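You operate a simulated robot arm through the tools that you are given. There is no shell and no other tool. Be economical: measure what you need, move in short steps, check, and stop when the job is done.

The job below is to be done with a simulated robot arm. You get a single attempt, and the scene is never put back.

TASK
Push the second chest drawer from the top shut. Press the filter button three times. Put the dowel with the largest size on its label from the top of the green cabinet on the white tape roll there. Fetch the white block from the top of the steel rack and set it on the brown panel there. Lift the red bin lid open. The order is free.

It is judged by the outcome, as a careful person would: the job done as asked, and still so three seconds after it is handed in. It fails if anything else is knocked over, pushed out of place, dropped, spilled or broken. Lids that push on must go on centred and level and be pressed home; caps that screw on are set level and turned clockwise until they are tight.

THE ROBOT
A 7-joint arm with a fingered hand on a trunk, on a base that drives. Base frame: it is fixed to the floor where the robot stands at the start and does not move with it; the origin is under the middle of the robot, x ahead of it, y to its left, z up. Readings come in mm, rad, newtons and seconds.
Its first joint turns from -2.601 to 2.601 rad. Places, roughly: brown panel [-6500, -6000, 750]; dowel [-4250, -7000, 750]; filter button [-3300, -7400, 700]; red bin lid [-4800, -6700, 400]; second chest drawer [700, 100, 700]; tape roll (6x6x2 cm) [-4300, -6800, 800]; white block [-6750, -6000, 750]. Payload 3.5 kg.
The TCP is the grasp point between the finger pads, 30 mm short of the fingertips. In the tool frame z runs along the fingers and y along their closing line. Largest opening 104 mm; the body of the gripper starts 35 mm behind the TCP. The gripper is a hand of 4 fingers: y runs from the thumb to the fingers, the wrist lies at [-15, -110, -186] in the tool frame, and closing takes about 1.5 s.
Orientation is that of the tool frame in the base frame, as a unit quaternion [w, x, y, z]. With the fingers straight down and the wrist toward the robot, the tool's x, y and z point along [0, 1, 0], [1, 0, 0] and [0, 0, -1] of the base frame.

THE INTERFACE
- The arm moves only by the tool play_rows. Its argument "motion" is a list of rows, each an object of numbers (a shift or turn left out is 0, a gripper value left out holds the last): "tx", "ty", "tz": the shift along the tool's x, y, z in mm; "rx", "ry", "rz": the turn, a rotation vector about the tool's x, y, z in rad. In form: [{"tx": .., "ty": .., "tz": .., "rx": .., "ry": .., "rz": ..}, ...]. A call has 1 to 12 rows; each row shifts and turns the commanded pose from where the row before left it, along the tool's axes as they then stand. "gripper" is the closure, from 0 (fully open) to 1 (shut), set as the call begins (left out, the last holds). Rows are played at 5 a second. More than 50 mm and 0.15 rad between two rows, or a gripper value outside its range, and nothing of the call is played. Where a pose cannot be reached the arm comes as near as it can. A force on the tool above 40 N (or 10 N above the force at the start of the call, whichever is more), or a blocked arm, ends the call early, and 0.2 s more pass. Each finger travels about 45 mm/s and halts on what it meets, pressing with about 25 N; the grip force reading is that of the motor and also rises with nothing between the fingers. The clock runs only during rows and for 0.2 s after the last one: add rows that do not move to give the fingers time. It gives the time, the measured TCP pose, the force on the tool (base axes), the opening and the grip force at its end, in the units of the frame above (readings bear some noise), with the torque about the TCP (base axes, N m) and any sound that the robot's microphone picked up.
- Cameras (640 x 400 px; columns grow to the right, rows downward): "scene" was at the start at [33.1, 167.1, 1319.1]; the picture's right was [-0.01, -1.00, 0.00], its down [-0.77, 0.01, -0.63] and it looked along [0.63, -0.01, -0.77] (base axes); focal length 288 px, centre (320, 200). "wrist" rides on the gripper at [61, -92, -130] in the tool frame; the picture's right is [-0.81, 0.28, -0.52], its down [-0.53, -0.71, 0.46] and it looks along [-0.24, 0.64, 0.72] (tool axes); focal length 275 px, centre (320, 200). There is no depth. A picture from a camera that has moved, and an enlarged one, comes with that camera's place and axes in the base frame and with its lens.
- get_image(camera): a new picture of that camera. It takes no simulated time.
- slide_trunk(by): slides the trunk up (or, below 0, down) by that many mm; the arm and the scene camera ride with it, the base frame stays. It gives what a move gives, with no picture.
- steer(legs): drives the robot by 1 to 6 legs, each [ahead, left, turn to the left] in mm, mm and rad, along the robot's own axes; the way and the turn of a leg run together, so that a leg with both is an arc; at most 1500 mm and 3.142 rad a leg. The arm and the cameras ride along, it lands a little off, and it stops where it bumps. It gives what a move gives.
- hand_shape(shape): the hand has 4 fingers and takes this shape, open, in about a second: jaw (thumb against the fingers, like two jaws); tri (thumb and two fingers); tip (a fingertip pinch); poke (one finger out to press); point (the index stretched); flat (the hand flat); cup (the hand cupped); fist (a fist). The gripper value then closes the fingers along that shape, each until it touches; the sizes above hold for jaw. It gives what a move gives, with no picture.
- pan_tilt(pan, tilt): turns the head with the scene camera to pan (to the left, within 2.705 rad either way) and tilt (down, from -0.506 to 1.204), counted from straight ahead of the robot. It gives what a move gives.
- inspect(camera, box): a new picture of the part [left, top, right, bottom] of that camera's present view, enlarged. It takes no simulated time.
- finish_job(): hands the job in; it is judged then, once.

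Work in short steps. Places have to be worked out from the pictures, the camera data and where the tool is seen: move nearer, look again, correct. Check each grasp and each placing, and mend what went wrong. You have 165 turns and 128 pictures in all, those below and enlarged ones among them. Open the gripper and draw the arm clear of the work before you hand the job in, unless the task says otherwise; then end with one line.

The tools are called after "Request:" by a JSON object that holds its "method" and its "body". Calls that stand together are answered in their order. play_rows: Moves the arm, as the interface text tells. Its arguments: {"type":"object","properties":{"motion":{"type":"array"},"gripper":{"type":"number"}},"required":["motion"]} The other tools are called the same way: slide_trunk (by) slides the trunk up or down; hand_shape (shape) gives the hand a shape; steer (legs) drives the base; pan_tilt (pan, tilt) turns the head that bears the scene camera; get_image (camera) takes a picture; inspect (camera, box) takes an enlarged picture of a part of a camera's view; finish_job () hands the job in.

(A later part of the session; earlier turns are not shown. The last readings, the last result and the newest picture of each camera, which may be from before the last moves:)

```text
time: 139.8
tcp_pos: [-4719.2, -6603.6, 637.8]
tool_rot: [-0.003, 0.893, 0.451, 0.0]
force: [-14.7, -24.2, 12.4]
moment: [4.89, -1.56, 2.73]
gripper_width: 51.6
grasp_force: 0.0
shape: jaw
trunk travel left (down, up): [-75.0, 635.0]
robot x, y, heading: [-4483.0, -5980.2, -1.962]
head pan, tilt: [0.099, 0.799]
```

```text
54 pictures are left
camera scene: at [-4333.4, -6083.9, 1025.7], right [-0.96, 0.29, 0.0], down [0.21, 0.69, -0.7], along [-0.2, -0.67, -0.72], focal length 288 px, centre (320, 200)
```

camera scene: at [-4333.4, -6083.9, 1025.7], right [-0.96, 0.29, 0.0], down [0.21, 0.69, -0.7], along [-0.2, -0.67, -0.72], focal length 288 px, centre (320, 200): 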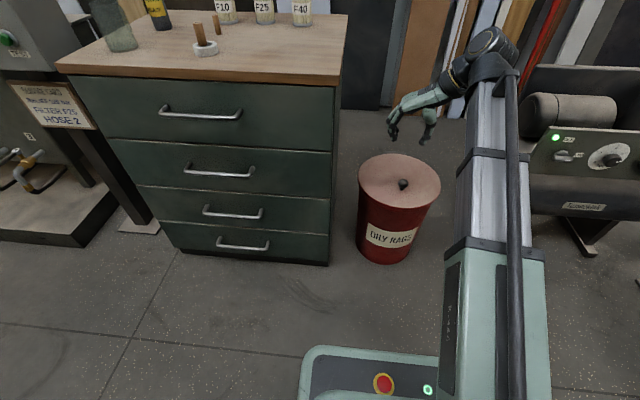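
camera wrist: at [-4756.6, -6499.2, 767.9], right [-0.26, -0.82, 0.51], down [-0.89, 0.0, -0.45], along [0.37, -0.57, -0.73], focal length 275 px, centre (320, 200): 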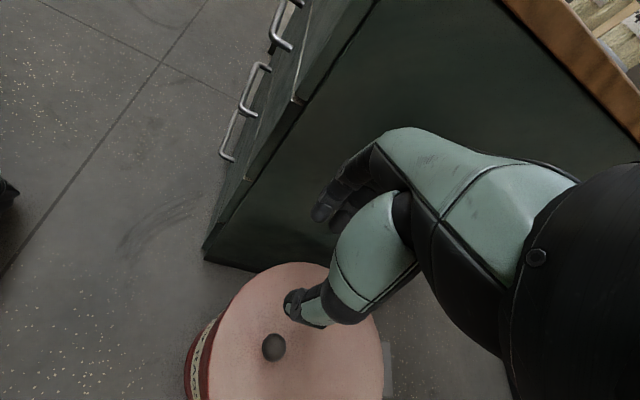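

The hand turned far enough to touch its own forearm, so I ease it back by 0.22 rad. I'll get the remaining angle by turning the base: back off, shift right, turn left 0.45, and approach.

Request:
{"method": "play_rows", "body": {"motion": [{"rz": 0.11}, {"rz": 0.11}, {}], "gripper": 0.3}}

Request:
{"method": "steer", "body": {"legs": [[-250, 0, 0], [0, -320, 0], [0, 0, 0.45], [300, -169, 0]]}}

Request:
{"method": "get_image", "body": {"camera": "wrist"}}

Request:
{"method": "pan_tilt", "body": {"pan": 0.1, "tilt": 0.8}}

Request:
{"method": "get_image", "body": {"camera": "scene"}}

```text
time: 140.0
tcp_pos: [-4720.4, -6602.0, 637.4]
tool_rot: [-0.004, 0.894, 0.447, 0.0]
force: [0.2, -16.7, 4.8]
moment: [3.06, 0.22, 0.59]
gripper_width: 72.3
grasp_force: 0.1
shape: jaw
trunk travel left (down, up): [-75.0, 635.0]
robot x, y, heading: [-4486.3, -5982.1, -1.96]
head pan, tilt: [0.099, 0.799]
stopped in row 1: the force on the tool passed its limit at 74 N (the readings are from after the stop); the commanded pose is now the measured one
```

```text
time: 146.7
tcp_pos: [-4790.6, -6594.6, 637.0]
tool_rot: [-0.003, 0.775, 0.632, -0.001]
force: [-1.3, -17.2, 6.3]
moment: [3.04, 0.35, 1.64]
gripper_width: 72.6
grasp_force: 0.1
shape: jaw
trunk travel left (down, up): [-75.0, 635.0]
robot x, y, heading: [-4845.9, -5933.9, -1.528]
head pan, tilt: [0.099, 0.799]
```

```text
53 pictures are left
camera wrist: at [-4867.3, -6517.0, 767.7], right [0.11, -0.85, 0.51], down [-0.81, -0.38, -0.45], along [0.58, -0.37, -0.73], focal length 275 px, centre (320, 200)
```

wrist: 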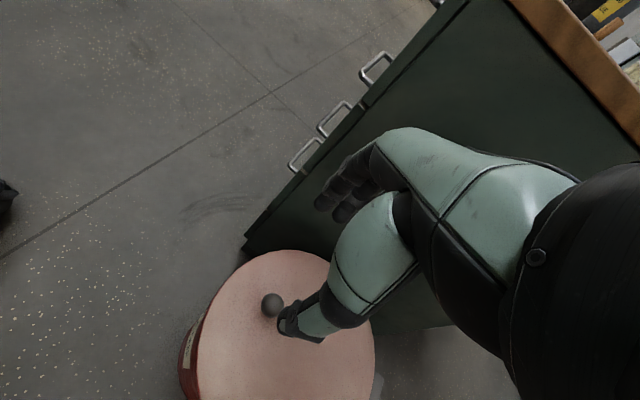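

```text
time: 147.3
tcp_pos: [-4789.8, -6594.0, 636.6]
tool_rot: [-0.003, 0.774, 0.633, -0.002]
force: [-1.7, -16.5, 5.7]
moment: [2.91, 0.37, 1.57]
gripper_width: 72.6
grasp_force: 0.0
shape: jaw
trunk travel left (down, up): [-75.0, 635.0]
robot x, y, heading: [-4846.3, -5936.4, -1.52]
head pan, tilt: [0.099, 0.799]
```

```text
52 pictures are left
camera scene: at [-4662.1, -5962.6, 1025.7], right [-0.99, -0.15, 0.0], down [-0.11, 0.71, -0.7], along [0.1, -0.69, -0.72], focal length 288 px, centre (320, 200)
```

scene: 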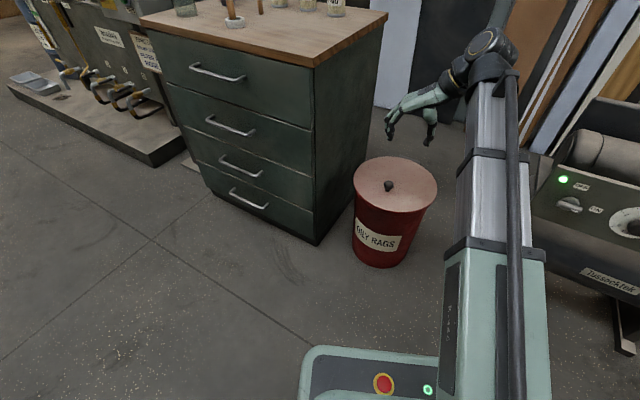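

Some contact force remains, so I try turning back in small steps to free it.

Request:
{"method": "play_rows", "body": {"motion": [{"rz": 0.03}, {"rz": 0.03}, {"rz": 0.05}, {"rz": 0.05}, {}]}}

```text
time: 148.5
tcp_pos: [-4791.3, -6594.4, 636.6]
tool_rot: [-0.003, 0.823, 0.568, -0.001]
force: [-0.5, -0.4, -0.9]
moment: [-0.02, -0.04, 0.02]
gripper_width: 72.8
grasp_force: 0.0
shape: jaw
trunk travel left (down, up): [-75.0, 635.0]
robot x, y, heading: [-4843.5, -5936.8, -1.52]
head pan, tilt: [0.099, 0.799]
```

The hand is free again. The knob is at about (-4779,-6645,415), so I move over it and partway down, then look.

Request:
{"method": "play_rows", "body": {"motion": [{"tx": -36, "ty": 29}, {"tz": 40}, {"tz": 40}, {"tz": 30}, {}]}}

Request:
{"method": "get_image", "body": {"camera": "wrist"}}

Request:
{"method": "inspect", "body": {"camera": "scene", "box": [330, 80, 470, 220]}}

```text
time: 149.7
tcp_pos: [-4777.6, -6635.2, 526.0]
tool_rot: [-0.004, 0.823, 0.568, -0.001]
force: [0.2, -0.3, 0.4]
moment: [0.01, 0.0, 0.04]
gripper_width: 72.4
grasp_force: 0.1
shape: jaw
trunk travel left (down, up): [-75.0, 635.0]
robot x, y, heading: [-4843.3, -5934.6, -1.524]
head pan, tilt: [0.099, 0.799]
```

```text
51 pictures are left
camera wrist: at [-4840.4, -6547.6, 657.1], right [-0.03, -0.86, 0.51], down [-0.86, -0.24, -0.45], along [0.51, -0.45, -0.73], focal length 275 px, centre (320, 200)
```

wrist: 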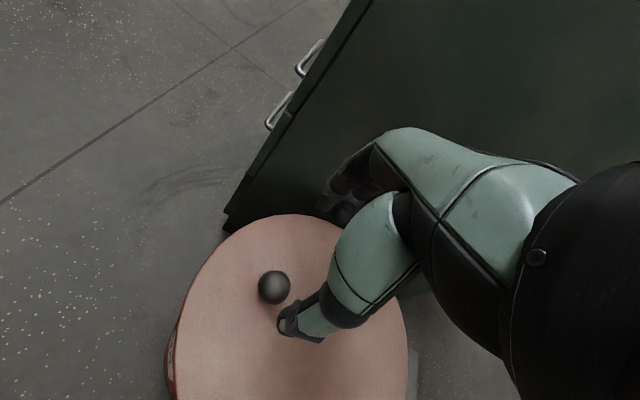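

```text
2.86 times, centred on (400, 150) of scene
camera zoom: at [-4662.1, -5962.6, 1025.7], right [-0.99, -0.15, 0.0], down [-0.11, 0.71, -0.7], along [0.1, -0.69, -0.72], focal length 824 px, centre (91, 343)
```

zoom: 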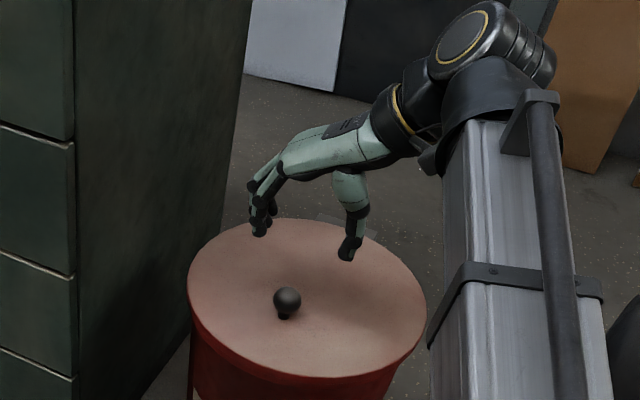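

The knob refines to (-4778,-6647,411). I trim, lower to z≈427 so the pads flank it, and close.

Request:
{"method": "play_rows", "body": {"motion": [{"tx": -4, "ty": 4}, {"tz": 40}, {"tz": 35}, {"tz": 24}, {}]}}

Request:
{"method": "play_rows", "body": {"motion": [{}, {}, {}, {}, {}, {}, {}, {}], "gripper": 1}}

Request:
{"method": "get_image", "body": {"camera": "wrist"}}

Request:
{"method": "inspect", "body": {"camera": "scene", "box": [330, 80, 470, 220]}}

```text
time: 150.9
tcp_pos: [-4775.8, -6643.3, 425.3]
tool_rot: [-0.003, 0.822, 0.569, -0.001]
force: [-0.4, 0.0, 0.2]
moment: [0.02, 0.01, 0.01]
gripper_width: 72.7
grasp_force: 0.0
shape: jaw
trunk travel left (down, up): [-75.0, 635.0]
robot x, y, heading: [-4844.1, -5936.0, -1.521]
head pan, tilt: [0.099, 0.799]
```

```text
time: 152.7
tcp_pos: [-4775.9, -6642.2, 425.5]
tool_rot: [-0.004, 0.823, 0.568, -0.001]
force: [-3.1, 2.7, -2.4]
moment: [0.07, 0.11, -0.02]
gripper_width: 20.5
grasp_force: 25.1
shape: jaw
trunk travel left (down, up): [-75.0, 635.0]
robot x, y, heading: [-4839.4, -5935.6, -1.52]
head pan, tilt: [0.099, 0.799]
```

```text
49 pictures are left
camera wrist: at [-4840.1, -6553.6, 556.2], right [-0.03, -0.86, 0.51], down [-0.86, -0.24, -0.45], along [0.51, -0.45, -0.73], focal length 275 px, centre (320, 200)
```

wrist: 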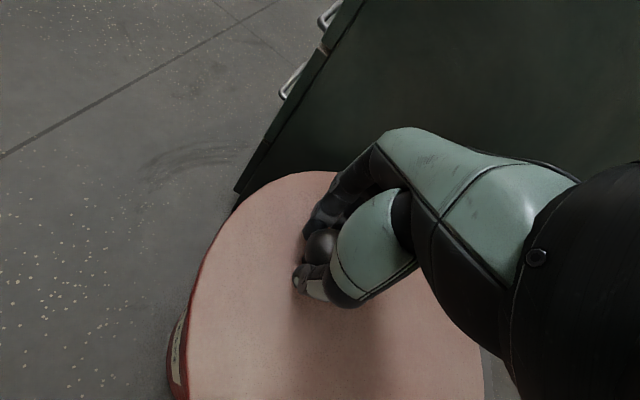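

```text
2.86 times, centred on (400, 150) of scene
camera zoom: at [-4662.2, -5962.7, 1025.7], right [-0.99, -0.15, 0.0], down [-0.11, 0.71, -0.7], along [0.1, -0.69, -0.72], focal length 824 px, centre (91, 343)
```

zoom: 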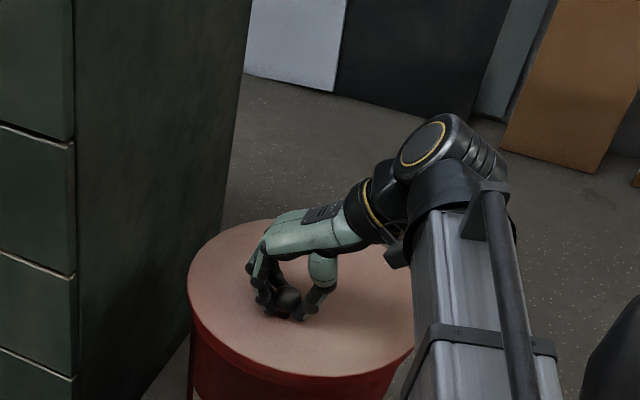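

The knob is gripped. I lift along the hinge arc to about 20° and see whether the lid follows.

Request:
{"method": "play_rows", "body": {"motion": [{"tx": -2.9, "tz": -15.2}, {"tx": -4.1, "tz": -14.8}, {"tx": -5.4, "tz": -14.3}, {"tx": -6.7, "tz": -13.6}, {}]}}

Request:
{"method": "get_image", "body": {"camera": "wrist"}}

Request:
{"method": "inspect", "body": {"camera": "scene", "box": [310, 60, 490, 260]}}

```text
time: 153.9
tcp_pos: [-4782.0, -6662.3, 484.5]
tool_rot: [-0.003, 0.823, 0.568, -0.002]
force: [-14.3, 3.7, -4.2]
moment: [0.18, 0.26, -0.03]
gripper_width: 20.1
grasp_force: 25.2
shape: jaw
trunk travel left (down, up): [-75.0, 635.0]
robot x, y, heading: [-4844.6, -5933.5, -1.521]
head pan, tilt: [0.099, 0.799]
```

```text
47 pictures are left
camera wrist: at [-4845.4, -6571.7, 615.4], right [-0.03, -0.86, 0.51], down [-0.86, -0.24, -0.45], along [0.51, -0.45, -0.73], focal length 275 px, centre (320, 200)
```

wrist: 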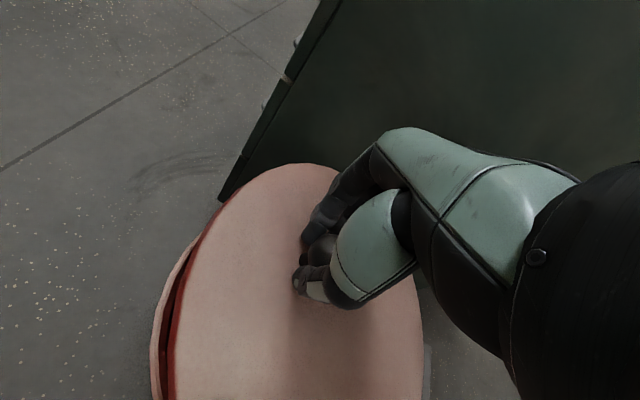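

```text
2.00 times, centred on (400, 160) of scene
camera zoom: at [-4662.6, -5962.8, 1025.7], right [-0.99, -0.15, 0.0], down [-0.11, 0.71, -0.7], along [0.1, -0.69, -0.72], focal length 577 px, centre (160, 280)
```

zoom: 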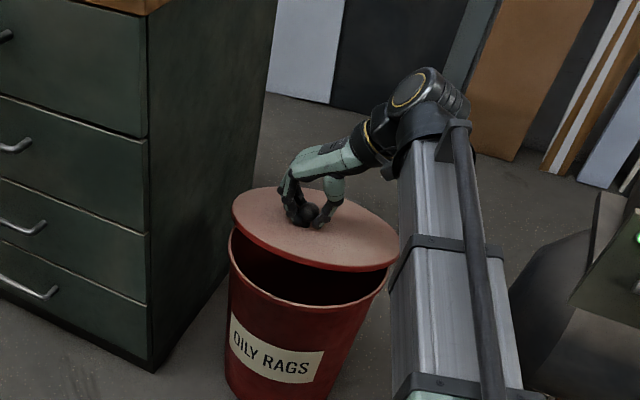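

The lid swings freely on its hinge, but the full arc would run past my reach. I lower it again, release the knob and bring the base 150 mm closer for a clean second lift.

Request:
{"method": "play_rows", "body": {"motion": [{"tx": 6.7, "tz": 13.6}, {"tx": 5.4, "tz": 14.3}, {"tx": 4.1, "tz": 14.8}, {"tx": 2.9, "tz": 14.2}, {}]}}

Request:
{"method": "play_rows", "body": {"motion": [{}, {}, {}, {}, {}, {"tz": -40}, {"tz": -40}, {}], "gripper": 0.3}}

Request:
{"method": "steer", "body": {"legs": [[150, 0, 0]]}}

Request:
{"method": "play_rows", "body": {"motion": [{"tx": 45, "ty": -20}, {"tx": 45, "ty": -20}, {"tx": 45, "ty": -20}, {}]}}

Request:
{"method": "get_image", "body": {"camera": "wrist"}}

Request:
{"method": "get_image", "body": {"camera": "scene"}}

```text
time: 155.1
tcp_pos: [-4774.8, -6643.0, 428.6]
tool_rot: [-0.003, 0.823, 0.568, -0.001]
force: [-12.8, 8.5, -1.2]
moment: [0.13, 0.29, -0.04]
gripper_width: 20.3
grasp_force: 25.0
shape: jaw
trunk travel left (down, up): [-75.0, 635.0]
robot x, y, heading: [-4846.9, -5933.5, -1.523]
head pan, tilt: [0.099, 0.799]
```

```text
time: 156.9
tcp_pos: [-4772.2, -6641.9, 507.3]
tool_rot: [-0.003, 0.823, 0.568, -0.002]
force: [0.1, -0.1, -0.6]
moment: [-0.02, -0.02, -0.03]
gripper_width: 72.5
grasp_force: 0.0
shape: jaw
trunk travel left (down, up): [-75.0, 635.0]
robot x, y, heading: [-4843.0, -5933.9, -1.525]
head pan, tilt: [0.099, 0.799]
```

```text
time: 158.3
tcp_pos: [-4764.6, -6793.2, 507.4]
tool_rot: [-0.003, 0.822, 0.57, -0.001]
force: [0.5, 0.1, 0.1]
moment: [-0.04, 0.0, -0.01]
gripper_width: 72.4
grasp_force: 0.0
shape: jaw
trunk travel left (down, up): [-75.0, 635.0]
robot x, y, heading: [-4837.8, -6086.4, -1.517]
head pan, tilt: [0.099, 0.799]
```

```text
time: 159.3
tcp_pos: [-4772.9, -6646.1, 509.4]
tool_rot: [-0.003, 0.823, 0.569, -0.001]
force: [0.0, 0.2, -0.1]
moment: [0.02, 0.0, -0.01]
gripper_width: 72.9
grasp_force: 0.1
shape: jaw
trunk travel left (down, up): [-75.0, 635.0]
robot x, y, heading: [-4836.6, -6085.6, -1.515]
head pan, tilt: [0.099, 0.799]
```

```text
45 pictures are left
camera wrist: at [-4837.1, -6557.1, 639.2], right [-0.03, -0.86, 0.51], down [-0.86, -0.25, -0.45], along [0.51, -0.45, -0.73], focal length 275 px, centre (320, 200)
```

wrist: 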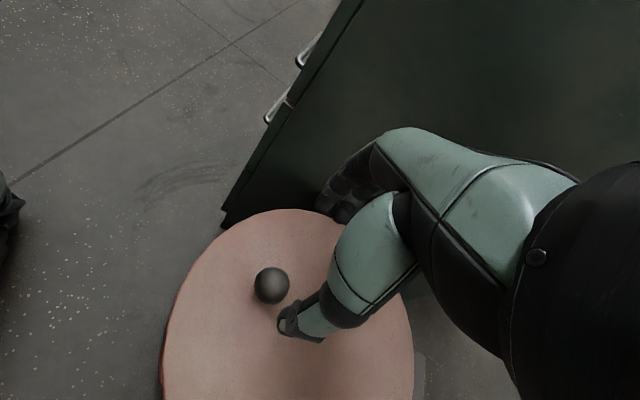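

```text
44 pictures are left
camera scene: at [-4654.5, -6112.7, 1025.7], right [-0.99, -0.15, 0.0], down [-0.11, 0.71, -0.7], along [0.1, -0.69, -0.72], focal length 288 px, centre (320, 200)
```

scene: 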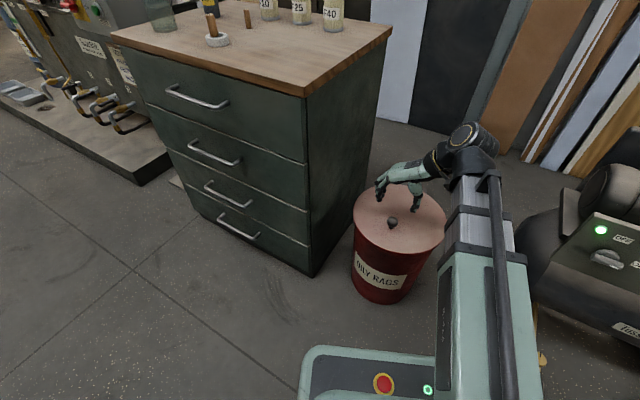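

Knob relocated to about (-4778,-6646,411). I trim, lower and grip it again.

Request:
{"method": "play_rows", "body": {"motion": [{"tx": 4, "ty": -6}, {"tz": 40}, {"tz": 42}, {}]}}

Request:
{"method": "play_rows", "body": {"motion": [{}, {}, {}, {}, {}, {}, {}, {}], "gripper": 1}}

Request:
{"method": "play_rows", "body": {"motion": [{"tx": -2.8, "tz": -14.9}, {"tx": -4.1, "tz": -14.6}, {"tx": -13.6, "tz": -28.5, "ry": 0.1}, {"tx": -15.4, "tz": -27.6, "ry": 0.1}, {"tx": -17.5, "tz": -26.5, "ry": 0.1}, {}]}}

Request:
{"method": "get_image", "body": {"camera": "scene"}}

Request:
{"method": "get_image", "body": {"camera": "wrist"}}

```text
time: 160.3
tcp_pos: [-4777.8, -6639.8, 426.3]
tool_rot: [-0.002, 0.822, 0.569, -0.002]
force: [-0.4, 0.4, -0.3]
moment: [0.01, 0.01, 0.03]
gripper_width: 72.2
grasp_force: 0.0
shape: jaw
trunk travel left (down, up): [-75.0, 635.0]
robot x, y, heading: [-4835.0, -6087.7, -1.522]
head pan, tilt: [0.099, 0.799]
```

```text
time: 162.1
tcp_pos: [-4777.3, -6641.0, 426.2]
tool_rot: [-0.003, 0.822, 0.569, -0.002]
force: [-3.3, 3.6, -2.3]
moment: [0.07, 0.06, 0.02]
gripper_width: 21.3
grasp_force: 24.9
shape: jaw
trunk travel left (down, up): [-75.0, 635.0]
robot x, y, heading: [-4833.4, -6085.4, -1.516]
head pan, tilt: [0.099, 0.799]
```

```text
time: 163.5
tcp_pos: [-4798.9, -6695.5, 532.7]
tool_rot: [-0.089, 0.813, 0.562, 0.123]
force: [-10.5, 10.7, 2.0]
moment: [0.31, 0.2, 0.15]
gripper_width: 20.6
grasp_force: 25.1
shape: jaw
trunk travel left (down, up): [-75.0, 635.0]
robot x, y, heading: [-4833.0, -6083.0, -1.519]
head pan, tilt: [0.099, 0.799]
```

```text
43 pictures are left
camera scene: at [-4655.0, -6112.0, 1025.8], right [-0.99, -0.15, 0.0], down [-0.11, 0.71, -0.7], along [0.1, -0.69, -0.72], focal length 288 px, centre (320, 200)
```

scene: 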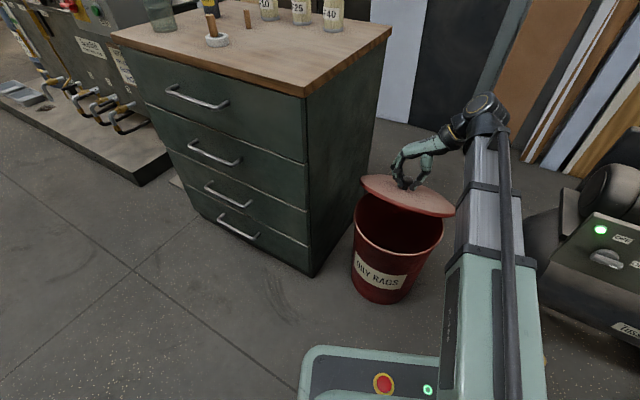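

```text
42 pictures are left
camera wrist: at [-4876.6, -6646.3, 676.8], right [-0.07, -0.97, 0.25], down [-0.8, -0.1, -0.59], along [0.59, -0.24, -0.77], focal length 275 px, centre (320, 200)
```

wrist: 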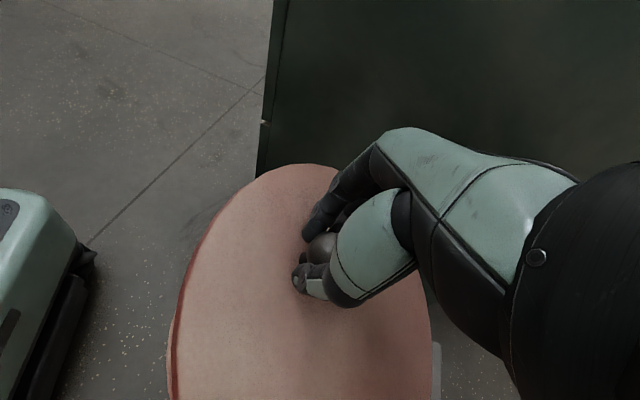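

The lid is at about 40° and following well. I continue along the arc to about 80°.

Request:
{"method": "play_rows", "body": {"motion": [{"tx": -19.4, "tz": -25.2, "ry": 0.1, "ty": -1}, {"tx": -21.2, "tz": -23.7, "ry": 0.1, "ty": -1}, {"tx": -22.8, "tz": -22.2, "ry": 0.1, "ty": -1}, {}]}}

Request:
{"method": "get_image", "body": {"camera": "scene"}}

Request:
{"method": "get_image", "body": {"camera": "wrist"}}

```text
time: 164.3
tcp_pos: [-4825.0, -6768.9, 566.9]
tool_rot: [-0.164, 0.79, 0.543, 0.234]
force: [-15.7, 18.7, 18.6]
moment: [0.46, 0.24, 0.31]
gripper_width: 23.1
grasp_force: 24.5
shape: jaw
out of reach, approached as far as the arm can: row 3
trunk travel left (down, up): [-75.0, 635.0]
robot x, y, heading: [-4838.1, -6086.2, -1.525]
head pan, tilt: [0.099, 0.799]
stopped in row 4: the force on the tool passed its limit at 45 N (the readings are from after the stop); the commanded pose is now the measured one
```

```text
41 pictures are left
camera scene: at [-4655.5, -6110.7, 1025.9], right [-0.99, -0.15, 0.0], down [-0.11, 0.71, -0.7], along [0.1, -0.69, -0.72], focal length 288 px, centre (320, 200)
```

scene: 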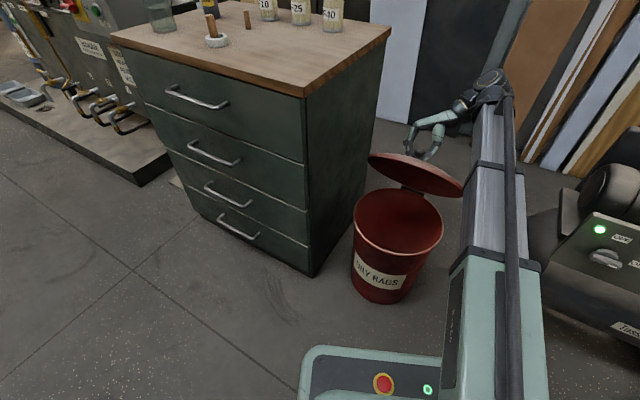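

```text
40 pictures are left
camera wrist: at [-4917.2, -6755.8, 709.2], right [-0.09, -1.0, -0.01], down [-0.74, 0.07, -0.67], along [0.67, -0.05, -0.74], focal length 275 px, centre (320, 200)
```

wrist: 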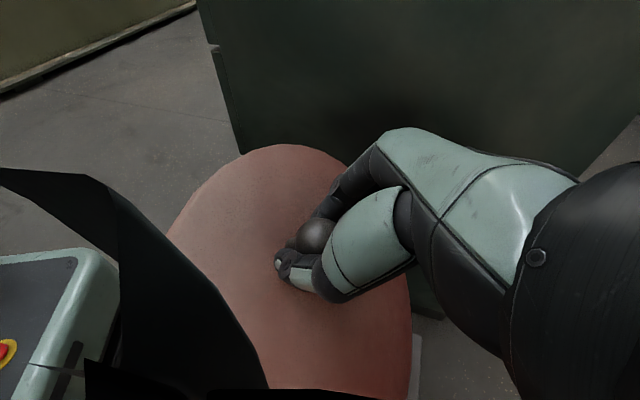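

The lid is at about 65° and the tilt reached the arm's limit. The up-force says the hinge radius is a bit larger (~185 mm). I rise a little and carry on with pure translation.

Request:
{"method": "play_rows", "body": {"motion": [{"tx": 4.3, "tz": -10.3}, {"tx": -10.5, "tz": -12.2}, {"tx": -10.5, "tz": -12.2}, {}]}}

Request:
{"method": "get_image", "body": {"camera": "scene"}}

```text
time: 164.8
tcp_pos: [-4827.0, -6778.4, 573.3]
tool_rot: [-0.164, 0.793, 0.539, 0.232]
force: [-21.5, 16.0, 9.6]
moment: [0.42, 0.27, 0.36]
gripper_width: 22.8
grasp_force: 24.5
shape: jaw
out of reach, approached as far as the arm can: row 1
trunk travel left (down, up): [-75.0, 635.0]
robot x, y, heading: [-4836.8, -6083.3, -1.523]
head pan, tilt: [0.099, 0.799]
stopped in row 2: the force on the tool passed its limit at 42 N (the readings are from after the stop); the commanded pose is now the measured one
```

```text
39 pictures are left
camera scene: at [-4656.2, -6111.3, 1025.8], right [-0.99, -0.15, 0.0], down [-0.1, 0.71, -0.7], along [0.1, -0.69, -0.72], focal length 288 px, centre (320, 200)
```

scene: 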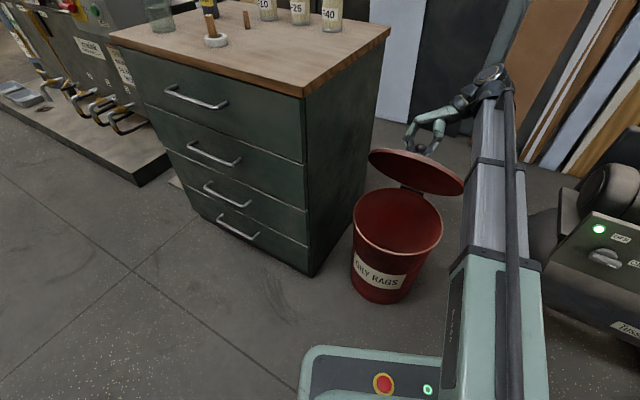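

The arm is at its limit here. The rest of the arc is nearly horizontal, so I let the base carry the knob on, with a little sideways relief.

Request:
{"method": "steer", "body": {"legs": [[37, -27, 0]]}}

Request:
{"method": "get_image", "body": {"camera": "wrist"}}

Request:
{"method": "get_image", "body": {"camera": "scene"}}

```text
time: 165.8
tcp_pos: [-4847.4, -6807.1, 577.6]
tool_rot: [-0.163, 0.791, 0.541, 0.234]
force: [-9.1, 12.1, 18.1]
moment: [0.67, 0.02, 0.31]
gripper_width: 21.5
grasp_force: 25.1
shape: jaw
trunk travel left (down, up): [-75.0, 635.0]
robot x, y, heading: [-4856.9, -6111.4, -1.524]
head pan, tilt: [0.099, 0.799]
stopped in leg 1: the force on the tool passed its limit at 41 N (the readings are from after the stop); the commanded pose is now the measured one
```

```text
38 pictures are left
camera wrist: at [-4938.8, -6793.3, 720.0], right [-0.09, -1.0, -0.01], down [-0.74, 0.08, -0.67], along [0.67, -0.05, -0.74], focal length 275 px, centre (320, 200)
```

wrist: 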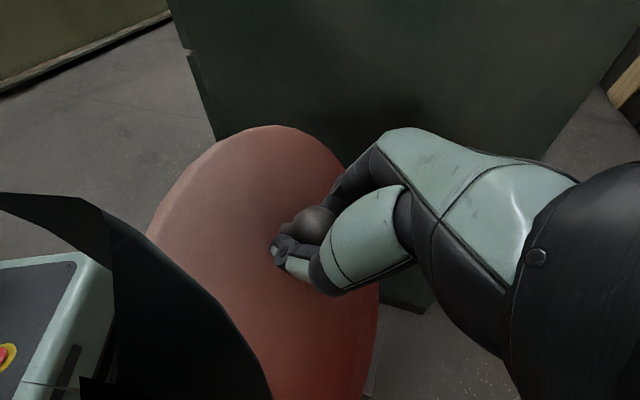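

```text
37 pictures are left
camera scene: at [-4676.5, -6141.0, 1025.7], right [-0.99, -0.15, 0.0], down [-0.11, 0.71, -0.7], along [0.1, -0.69, -0.72], focal length 288 px, centre (320, 200)
```

scene: 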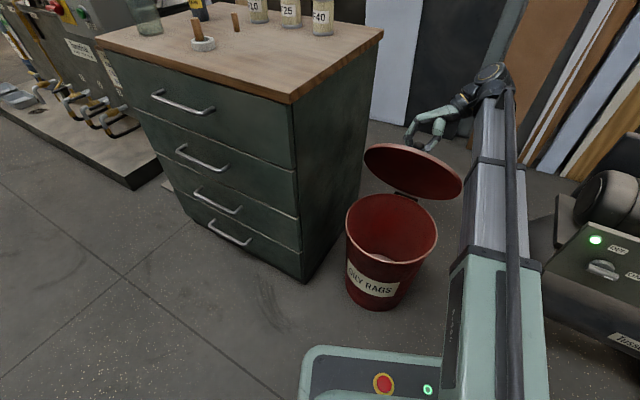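

The knob is pushing the tool up, so I raise the trunk a little and then drive on.

Request:
{"method": "slide_trunk", "body": {"by": 12}}

Request:
{"method": "steer", "body": {"legs": [[25, -17, 0]]}}

Request:
{"method": "get_image", "body": {"camera": "scene"}}

```text
time: 166.4
tcp_pos: [-4847.6, -6807.4, 586.4]
tool_rot: [-0.164, 0.792, 0.54, 0.233]
force: [-15.4, 8.3, -2.1]
moment: [0.43, 0.2, 0.31]
gripper_width: 20.8
grasp_force: 24.6
shape: jaw
trunk travel left (down, up): [-87.0, 623.0]
robot x, y, heading: [-4861.7, -6114.9, -1.523]
head pan, tilt: [0.099, 0.799]
```

```text
time: 167.2
tcp_pos: [-4860.9, -6835.3, 589.6]
tool_rot: [-0.162, 0.791, 0.541, 0.234]
force: [-5.8, 9.2, 27.2]
moment: [0.84, -0.16, 0.44]
gripper_width: 21.7
grasp_force: 24.8
shape: jaw
trunk travel left (down, up): [-87.0, 623.0]
robot x, y, heading: [-4872.2, -6140.8, -1.519]
head pan, tilt: [0.099, 0.799]
```

```text
36 pictures are left
camera scene: at [-4691.8, -6167.3, 1038.0], right [-0.99, -0.15, 0.0], down [-0.11, 0.71, -0.7], along [0.1, -0.69, -0.72], focal length 288 px, centre (320, 200)
```

scene: 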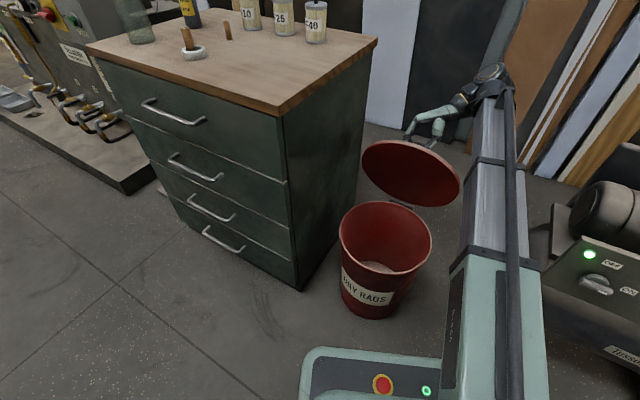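

The lid nears vertical. I continue with the same small pattern.

Request:
{"method": "slide_trunk", "body": {"by": 8}}

Request:
{"method": "steer", "body": {"legs": [[25, -15, 0]]}}

Request:
{"method": "get_image", "body": {"camera": "wrist"}}

Request:
{"method": "get_image", "body": {"camera": "scene"}}

```text
time: 167.8
tcp_pos: [-4861.8, -6836.3, 593.1]
tool_rot: [-0.164, 0.792, 0.54, 0.234]
force: [-7.0, 2.3, -16.0]
moment: [0.15, 0.35, 0.01]
gripper_width: 20.2
grasp_force: 24.7
shape: jaw
trunk travel left (down, up): [-95.0, 615.0]
robot x, y, heading: [-4873.2, -6141.2, -1.527]
head pan, tilt: [0.099, 0.799]
```

```text
time: 168.6
tcp_pos: [-4874.1, -6861.1, 595.0]
tool_rot: [-0.163, 0.791, 0.541, 0.235]
force: [-1.3, 2.2, -7.4]
moment: [0.21, 0.21, 0.04]
gripper_width: 19.8
grasp_force: 25.0
shape: jaw
trunk travel left (down, up): [-95.0, 615.0]
robot x, y, heading: [-4886.4, -6163.6, -1.523]
head pan, tilt: [0.099, 0.799]
```

```text
35 pictures are left
camera wrist: at [-4966.6, -6847.9, 738.4], right [-0.09, -1.0, -0.01], down [-0.74, 0.08, -0.67], along [0.67, -0.05, -0.74], focal length 275 px, centre (320, 200)
```

wrist: 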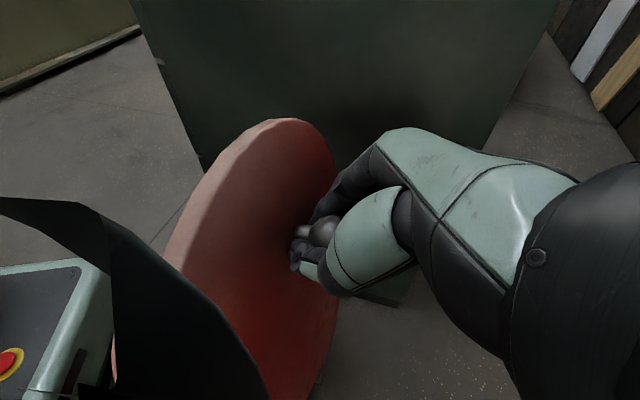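

```text
34 pictures are left
camera scene: at [-4705.1, -6195.4, 1045.7], right [-0.99, -0.15, 0.0], down [-0.11, 0.71, -0.7], along [0.1, -0.69, -0.72], focal length 288 px, centre (320, 200)
```

scene: 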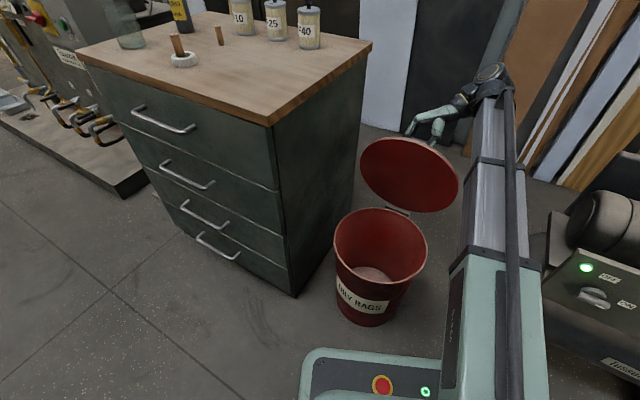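

The lid is about vertical. I push a bit further to bring it past dead centre.

Request:
{"method": "steer", "body": {"legs": [[25, -14, 0]]}}

Request:
{"method": "slide_trunk", "body": {"by": -8}}

Request:
{"method": "steer", "body": {"legs": [[20, -10, 0]]}}

Request:
{"method": "get_image", "body": {"camera": "wrist"}}

Request:
{"method": "get_image", "body": {"camera": "scene"}}

```text
time: 169.4
tcp_pos: [-4886.2, -6887.1, 594.4]
tool_rot: [-0.164, 0.791, 0.54, 0.234]
force: [1.9, 2.8, -20.7]
moment: [0.05, 0.36, -0.05]
gripper_width: 19.4
grasp_force: 25.1
shape: jaw
trunk travel left (down, up): [-95.0, 615.0]
robot x, y, heading: [-4897.1, -6191.6, -1.52]
head pan, tilt: [0.099, 0.799]
```

```text
time: 170.0
tcp_pos: [-4886.0, -6886.0, 591.5]
tool_rot: [-0.162, 0.791, 0.542, 0.234]
force: [-3.5, -2.9, 36.0]
moment: [0.44, -0.34, 0.26]
gripper_width: 22.0
grasp_force: 24.8
shape: jaw
trunk travel left (down, up): [-87.0, 623.0]
robot x, y, heading: [-4897.5, -6191.6, -1.519]
head pan, tilt: [0.099, 0.799]
```

```text
time: 170.8
tcp_pos: [-4896.2, -6906.9, 587.8]
tool_rot: [-0.163, 0.792, 0.54, 0.234]
force: [-1.8, -3.6, 14.8]
moment: [0.17, -0.07, 0.09]
gripper_width: 21.8
grasp_force: 24.9
shape: jaw
trunk travel left (down, up): [-87.0, 623.0]
robot x, y, heading: [-4904.3, -6210.5, -1.525]
head pan, tilt: [0.099, 0.799]
```

```text
33 pictures are left
camera wrist: at [-4988.0, -6892.9, 730.3], right [-0.09, -1.0, -0.01], down [-0.74, 0.08, -0.67], along [0.67, -0.05, -0.74], focal length 275 px, centre (320, 200)
```

wrist: 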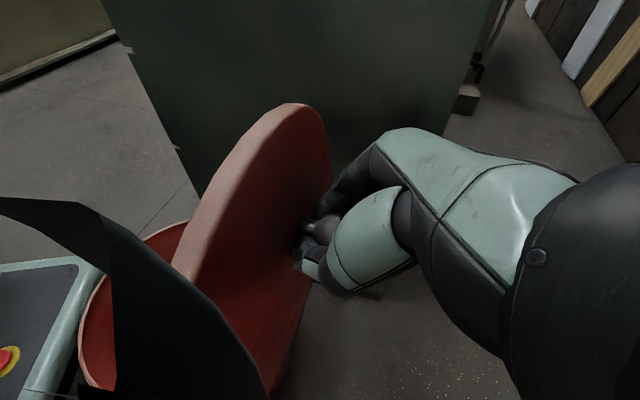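

```text
32 pictures are left
camera scene: at [-4726.8, -6240.1, 1037.6], right [-0.99, -0.15, 0.0], down [-0.11, 0.71, -0.7], along [0.1, -0.69, -0.72], focal length 288 px, centre (320, 200)
```

scene: 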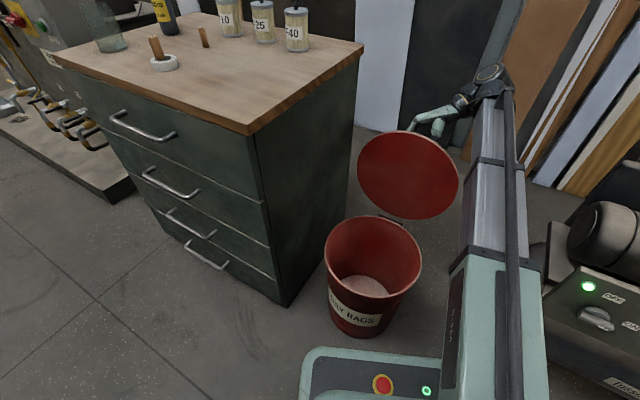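

The lid leans past vertical (about 105–110°). I release the knob and see where the lid settles.

Request:
{"method": "play_rows", "body": {"motion": [{}, {}, {}, {}, {}, {}], "gripper": 0.2}}

Request:
{"method": "get_image", "body": {"camera": "wrist"}}

Request:
{"method": "get_image", "body": {"camera": "scene"}}

```text
time: 172.2
tcp_pos: [-4895.4, -6907.6, 587.5]
tool_rot: [-0.164, 0.791, 0.541, 0.234]
force: [0.2, -0.1, 0.9]
moment: [-0.01, 0.0, 0.01]
gripper_width: 83.1
grasp_force: 0.0
shape: jaw
trunk travel left (down, up): [-87.0, 623.0]
robot x, y, heading: [-4905.2, -6212.0, -1.524]
head pan, tilt: [0.099, 0.799]
```

```text
31 pictures are left
camera wrist: at [-4987.9, -6893.4, 729.8], right [-0.09, -1.0, -0.01], down [-0.74, 0.08, -0.67], along [0.67, -0.05, -0.74], focal length 275 px, centre (320, 200)
```

wrist: 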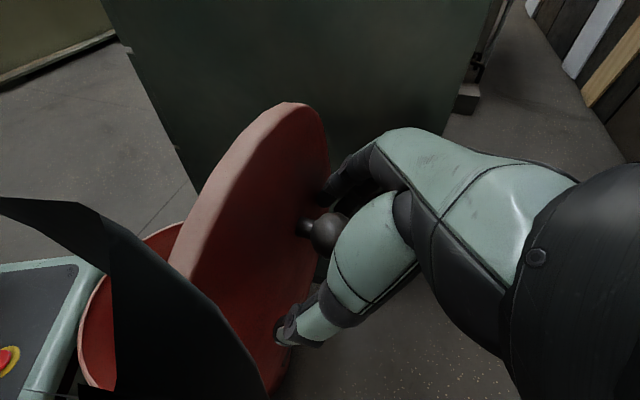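

```text
30 pictures are left
camera scene: at [-4726.7, -6240.8, 1037.7], right [-0.99, -0.15, 0.0], down [-0.11, 0.71, -0.7], along [0.1, -0.69, -0.72], focal length 288 px, centre (320, 200)
```

scene: 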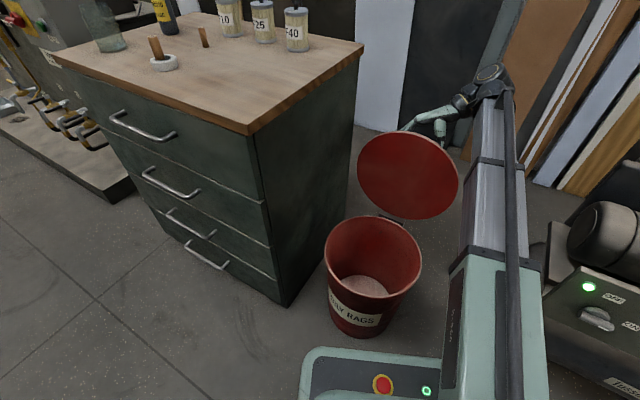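

The lid rests open on its own with no force on the tool. I move the hand away from it toward the wall, then rise.

Request:
{"method": "steer", "body": {"legs": [[30, -14, 0]]}}

Request:
{"method": "slide_trunk", "body": {"by": 100}}

Request:
{"method": "get_image", "body": {"camera": "scene"}}

Request:
{"method": "get_image", "body": {"camera": "wrist"}}

```text
time: 173.1
tcp_pos: [-4907.7, -6936.5, 586.8]
tool_rot: [-0.164, 0.791, 0.541, 0.234]
force: [0.3, -0.1, -0.2]
moment: [-0.01, -0.01, 0.0]
gripper_width: 83.2
grasp_force: 0.0
shape: jaw
trunk travel left (down, up): [-87.0, 623.0]
robot x, y, heading: [-4921.3, -6238.4, -1.523]
head pan, tilt: [0.099, 0.799]
```

```text
time: 174.4
tcp_pos: [-4908.5, -6937.0, 686.0]
tool_rot: [-0.163, 0.791, 0.541, 0.235]
force: [-0.6, -0.2, 0.0]
moment: [0.0, 0.0, 0.02]
gripper_width: 83.2
grasp_force: 0.1
shape: jaw
trunk travel left (down, up): [-187.0, 523.0]
robot x, y, heading: [-4920.6, -6243.2, -1.521]
head pan, tilt: [0.099, 0.799]
```

```text
29 pictures are left
camera scene: at [-4739.0, -6271.1, 1137.6], right [-0.99, -0.15, 0.0], down [-0.11, 0.71, -0.7], along [0.1, -0.69, -0.72], focal length 288 px, centre (320, 200)
```

scene: 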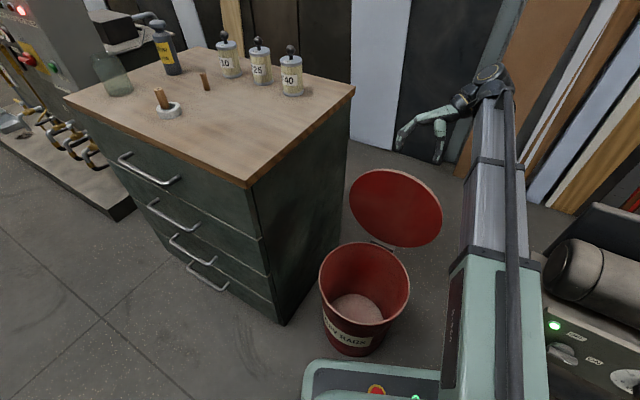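

```text
28 pictures are left
camera wrist: at [-5000.1, -6923.7, 829.8], right [-0.09, -1.0, -0.01], down [-0.74, 0.08, -0.67], along [0.67, -0.05, -0.74], focal length 275 px, centre (320, 200)
```

wrist: 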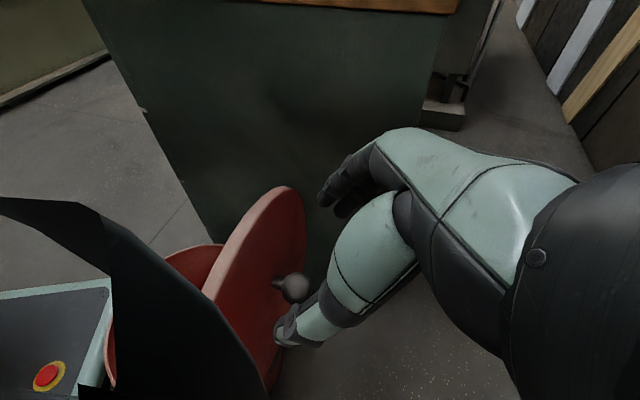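

The lid stays open and nothing else has moved. I rise clear, back away, restore the hand pose and head for the steel rack.

Request:
{"method": "slide_trunk", "body": {"by": 200}}

Request:
{"method": "steer", "body": {"legs": [[-500, 0, 0], [0, 0, -0.45], [-300, 0, 0]]}}

Request:
{"method": "play_rows", "body": {"motion": [{"ry": -0.14}, {"ry": -0.14}, {"ry": -0.14}, {"ry": -0.14}, {"rz": 0.14}, {"rz": 0.14}, {"rz": 0.14}, {"rz": 0.14}, {"rz": 0.14}, {"rz": 0.14}, {"rz": 0.14}, {"rz": 0.14}]}}

Request:
{"method": "pan_tilt", "body": {"pan": -0.7, "tilt": 0.5}}

Request:
{"method": "get_image", "body": {"camera": "scene"}}

```text
time: 176.6
tcp_pos: [-4908.3, -6937.7, 887.3]
tool_rot: [-0.164, 0.791, 0.541, 0.234]
force: [-0.2, 0.4, -0.9]
moment: [0.03, 0.01, 0.04]
gripper_width: 83.0
grasp_force: 0.2
shape: jaw
trunk travel left (down, up): [-387.0, 323.0]
robot x, y, heading: [-4920.8, -6240.8, -1.523]
head pan, tilt: [0.099, 0.799]
```

```text
time: 182.4
tcp_pos: [-5115.6, -6094.2, 888.3]
tool_rot: [-0.108, 0.89, 0.355, 0.264]
force: [-0.3, -0.6, -0.8]
moment: [-0.01, -0.01, -0.01]
gripper_width: 83.0
grasp_force: 0.0
shape: jaw
trunk travel left (down, up): [-387.0, 323.0]
robot x, y, heading: [-4833.0, -5461.8, -1.963]
head pan, tilt: [0.099, 0.799]
```

```text
time: 185.1
tcp_pos: [-5114.8, -6094.8, 886.4]
tool_rot: [-0.009, 0.984, -0.179, 0.003]
force: [-0.5, 0.3, -0.7]
moment: [0.01, 0.01, 0.02]
gripper_width: 82.9
grasp_force: 0.0
shape: jaw
trunk travel left (down, up): [-387.0, 323.0]
robot x, y, heading: [-4827.4, -5458.9, -1.964]
head pan, tilt: [0.099, 0.799]
```

```text
time: 186.2
tcp_pos: [-5114.7, -6095.1, 886.8]
tool_rot: [-0.009, 0.984, -0.178, 0.003]
force: [0.1, -0.7, -0.5]
moment: [0.02, -0.02, -0.02]
gripper_width: 82.7
grasp_force: 0.0
shape: jaw
trunk travel left (down, up): [-387.0, 323.0]
robot x, y, heading: [-4829.4, -5461.7, -1.964]
head pan, tilt: [-0.7, 0.499]
```

```text
27 pictures are left
camera scene: at [-4735.0, -5528.2, 1363.6], right [-0.46, 0.89, 0.0], down [0.42, 0.22, -0.88], along [-0.78, -0.41, -0.48], focal length 288 px, centre (320, 200)
```

scene: 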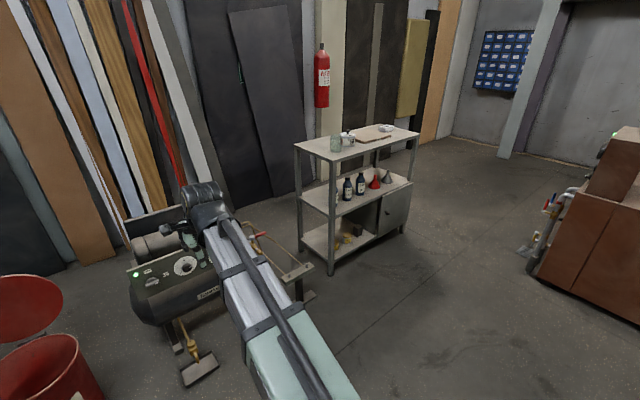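

The rack's front runs from e1 −3190 to −3950. I strafe over to stand opposite it, then look.

Request:
{"method": "steer", "body": {"legs": [[70, -1340, 0]]}}

Request:
{"method": "pan_tilt", "body": {"pan": -0.1, "tilt": 0.65}}

Request:
{"method": "get_image", "body": {"camera": "scene"}}

```text
time: 192.9
tcp_pos: [-6382.2, -5649.4, 887.7]
tool_rot: [-0.009, 0.984, -0.178, 0.004]
force: [-0.5, -0.3, 0.1]
moment: [0.02, 0.01, -0.02]
gripper_width: 82.9
grasp_force: 0.1
shape: jaw
trunk travel left (down, up): [-387.0, 323.0]
robot x, y, heading: [-6097.3, -5014.3, -1.959]
head pan, tilt: [-0.7, 0.499]
```

```text
time: 193.9
tcp_pos: [-6383.4, -5649.5, 886.3]
tool_rot: [-0.009, 0.984, -0.177, 0.003]
force: [0.2, 0.2, 0.7]
moment: [-0.02, -0.01, -0.02]
gripper_width: 83.0
grasp_force: 0.2
shape: jaw
trunk travel left (down, up): [-387.0, 323.0]
robot x, y, heading: [-6097.9, -5015.6, -1.959]
head pan, tilt: [-0.099, 0.649]
```

```text
26 pictures are left
camera scene: at [-5963.1, -5117.4, 1350.3], right [-0.88, 0.47, 0.0], down [0.28, 0.53, -0.8], along [-0.38, -0.7, -0.6], focal length 288 px, centre (320, 200)
```

scene: 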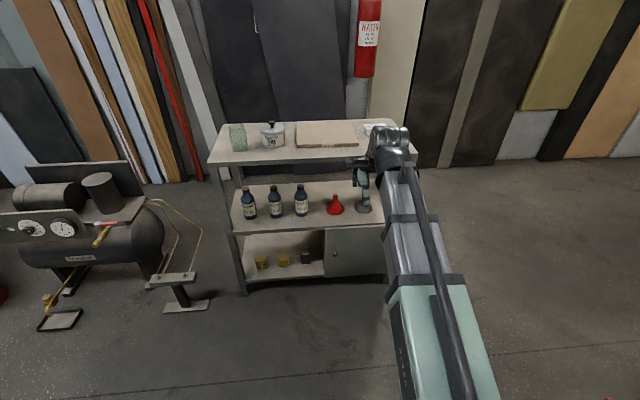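

The rack top (z≈790) carries the brown panel and, behind my arm, the white block. I raise the hand 80 mm, then move closer and slightly right.

Request:
{"method": "play_rows", "body": {"motion": [{"tz": -40}, {"tz": -40}, {"rz": 0.03}], "gripper": 0}}

Request:
{"method": "steer", "body": {"legs": [[400, -150, 0]]}}

Request:
{"method": "get_image", "body": {"camera": "wrist"}}

Request:
{"method": "pan_tilt", "body": {"pan": -0.1, "tilt": 0.85}}

Request:
{"method": "get_image", "body": {"camera": "scene"}}

```text
time: 194.7
tcp_pos: [-6382.3, -5651.9, 965.8]
tool_rot: [-0.008, 0.981, -0.193, 0.004]
force: [-0.4, 0.7, -0.4]
moment: [0.0, 0.05, -0.02]
gripper_width: 103.8
grasp_force: 0.0
shape: jaw
trunk travel left (down, up): [-387.0, 323.0]
robot x, y, heading: [-6102.5, -5016.8, -1.964]
head pan, tilt: [-0.099, 0.649]
```

```text
time: 197.3
tcp_pos: [-6667.0, -5958.3, 966.9]
tool_rot: [-0.009, 0.982, -0.19, 0.003]
force: [-0.5, -0.1, 0.3]
moment: [0.0, 0.05, 0.0]
gripper_width: 103.9
grasp_force: 0.1
shape: jaw
trunk travel left (down, up): [-387.0, 323.0]
robot x, y, heading: [-6387.1, -5320.3, -1.955]
head pan, tilt: [-0.099, 0.649]
```

```text
25 pictures are left
camera wrist: at [-6577.4, -5899.2, 1098.3], right [-0.86, 0.04, 0.51], down [-0.22, 0.87, -0.44], along [-0.46, -0.49, -0.74], focal length 275 px, centre (320, 200)
```

wrist: 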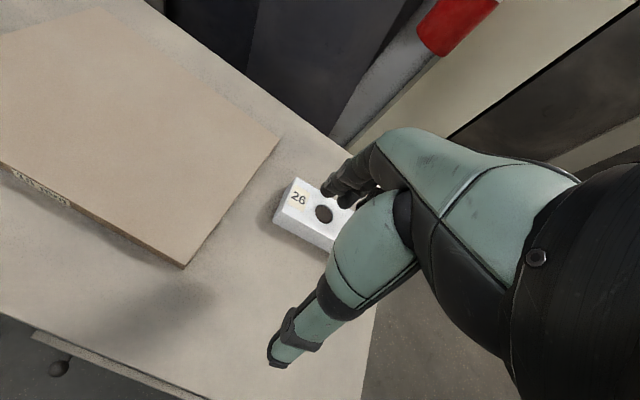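

```text
time: 198.0
tcp_pos: [-6667.0, -5958.1, 966.6]
tool_rot: [-0.009, 0.982, -0.19, 0.003]
force: [0.4, 0.1, 0.1]
moment: [-0.01, -0.02, -0.01]
gripper_width: 103.6
grasp_force: 0.1
shape: jaw
trunk travel left (down, up): [-387.0, 323.0]
robot x, y, heading: [-6385.7, -5318.2, -1.949]
head pan, tilt: [-0.099, 0.85]
```

```text
24 pictures are left
camera scene: at [-6246.9, -5413.8, 1333.7], right [-0.89, 0.47, 0.0], down [0.35, 0.66, -0.66], along [-0.31, -0.58, -0.75], focal length 288 px, centre (320, 200)
```

scene: 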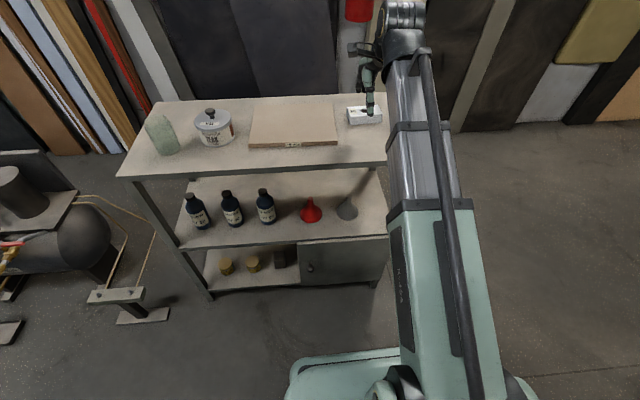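

I see the white block marked 26 with a hole. I zoom in with both cameras to locate it.

Request:
{"method": "inspect", "body": {"camera": "scene", "box": [240, 80, 400, 160]}}

Request:
{"method": "inspect", "body": {"camera": "wrist", "box": [250, 150, 400, 270]}}

```text
4.00 times, centred on (320, 120) of scene
camera zoom: at [-6246.9, -5413.8, 1333.7], right [-0.89, 0.47, 0.0], down [0.35, 0.66, -0.66], along [-0.31, -0.58, -0.75], focal length 1154 px, centre (320, 520)
```

zoom: 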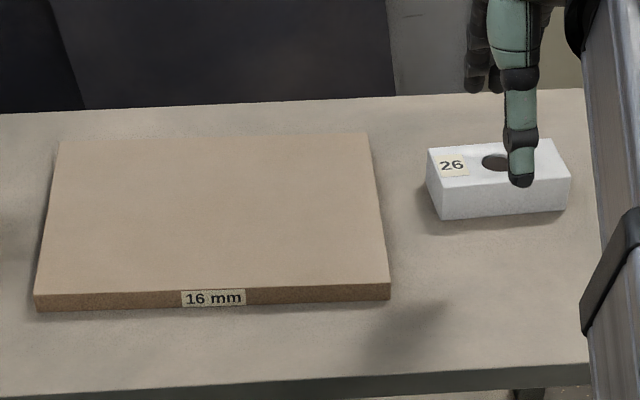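

```text
3.33 times, centred on (325, 210) of wrist
camera zoom: at [-6577.5, -5899.2, 1098.3], right [-0.86, 0.04, 0.51], down [-0.22, 0.87, -0.44], along [-0.46, -0.49, -0.74], focal length 918 px, centre (303, 167)
```

zoom: 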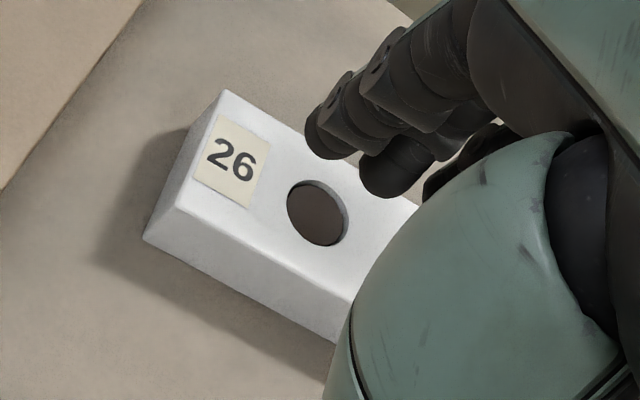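

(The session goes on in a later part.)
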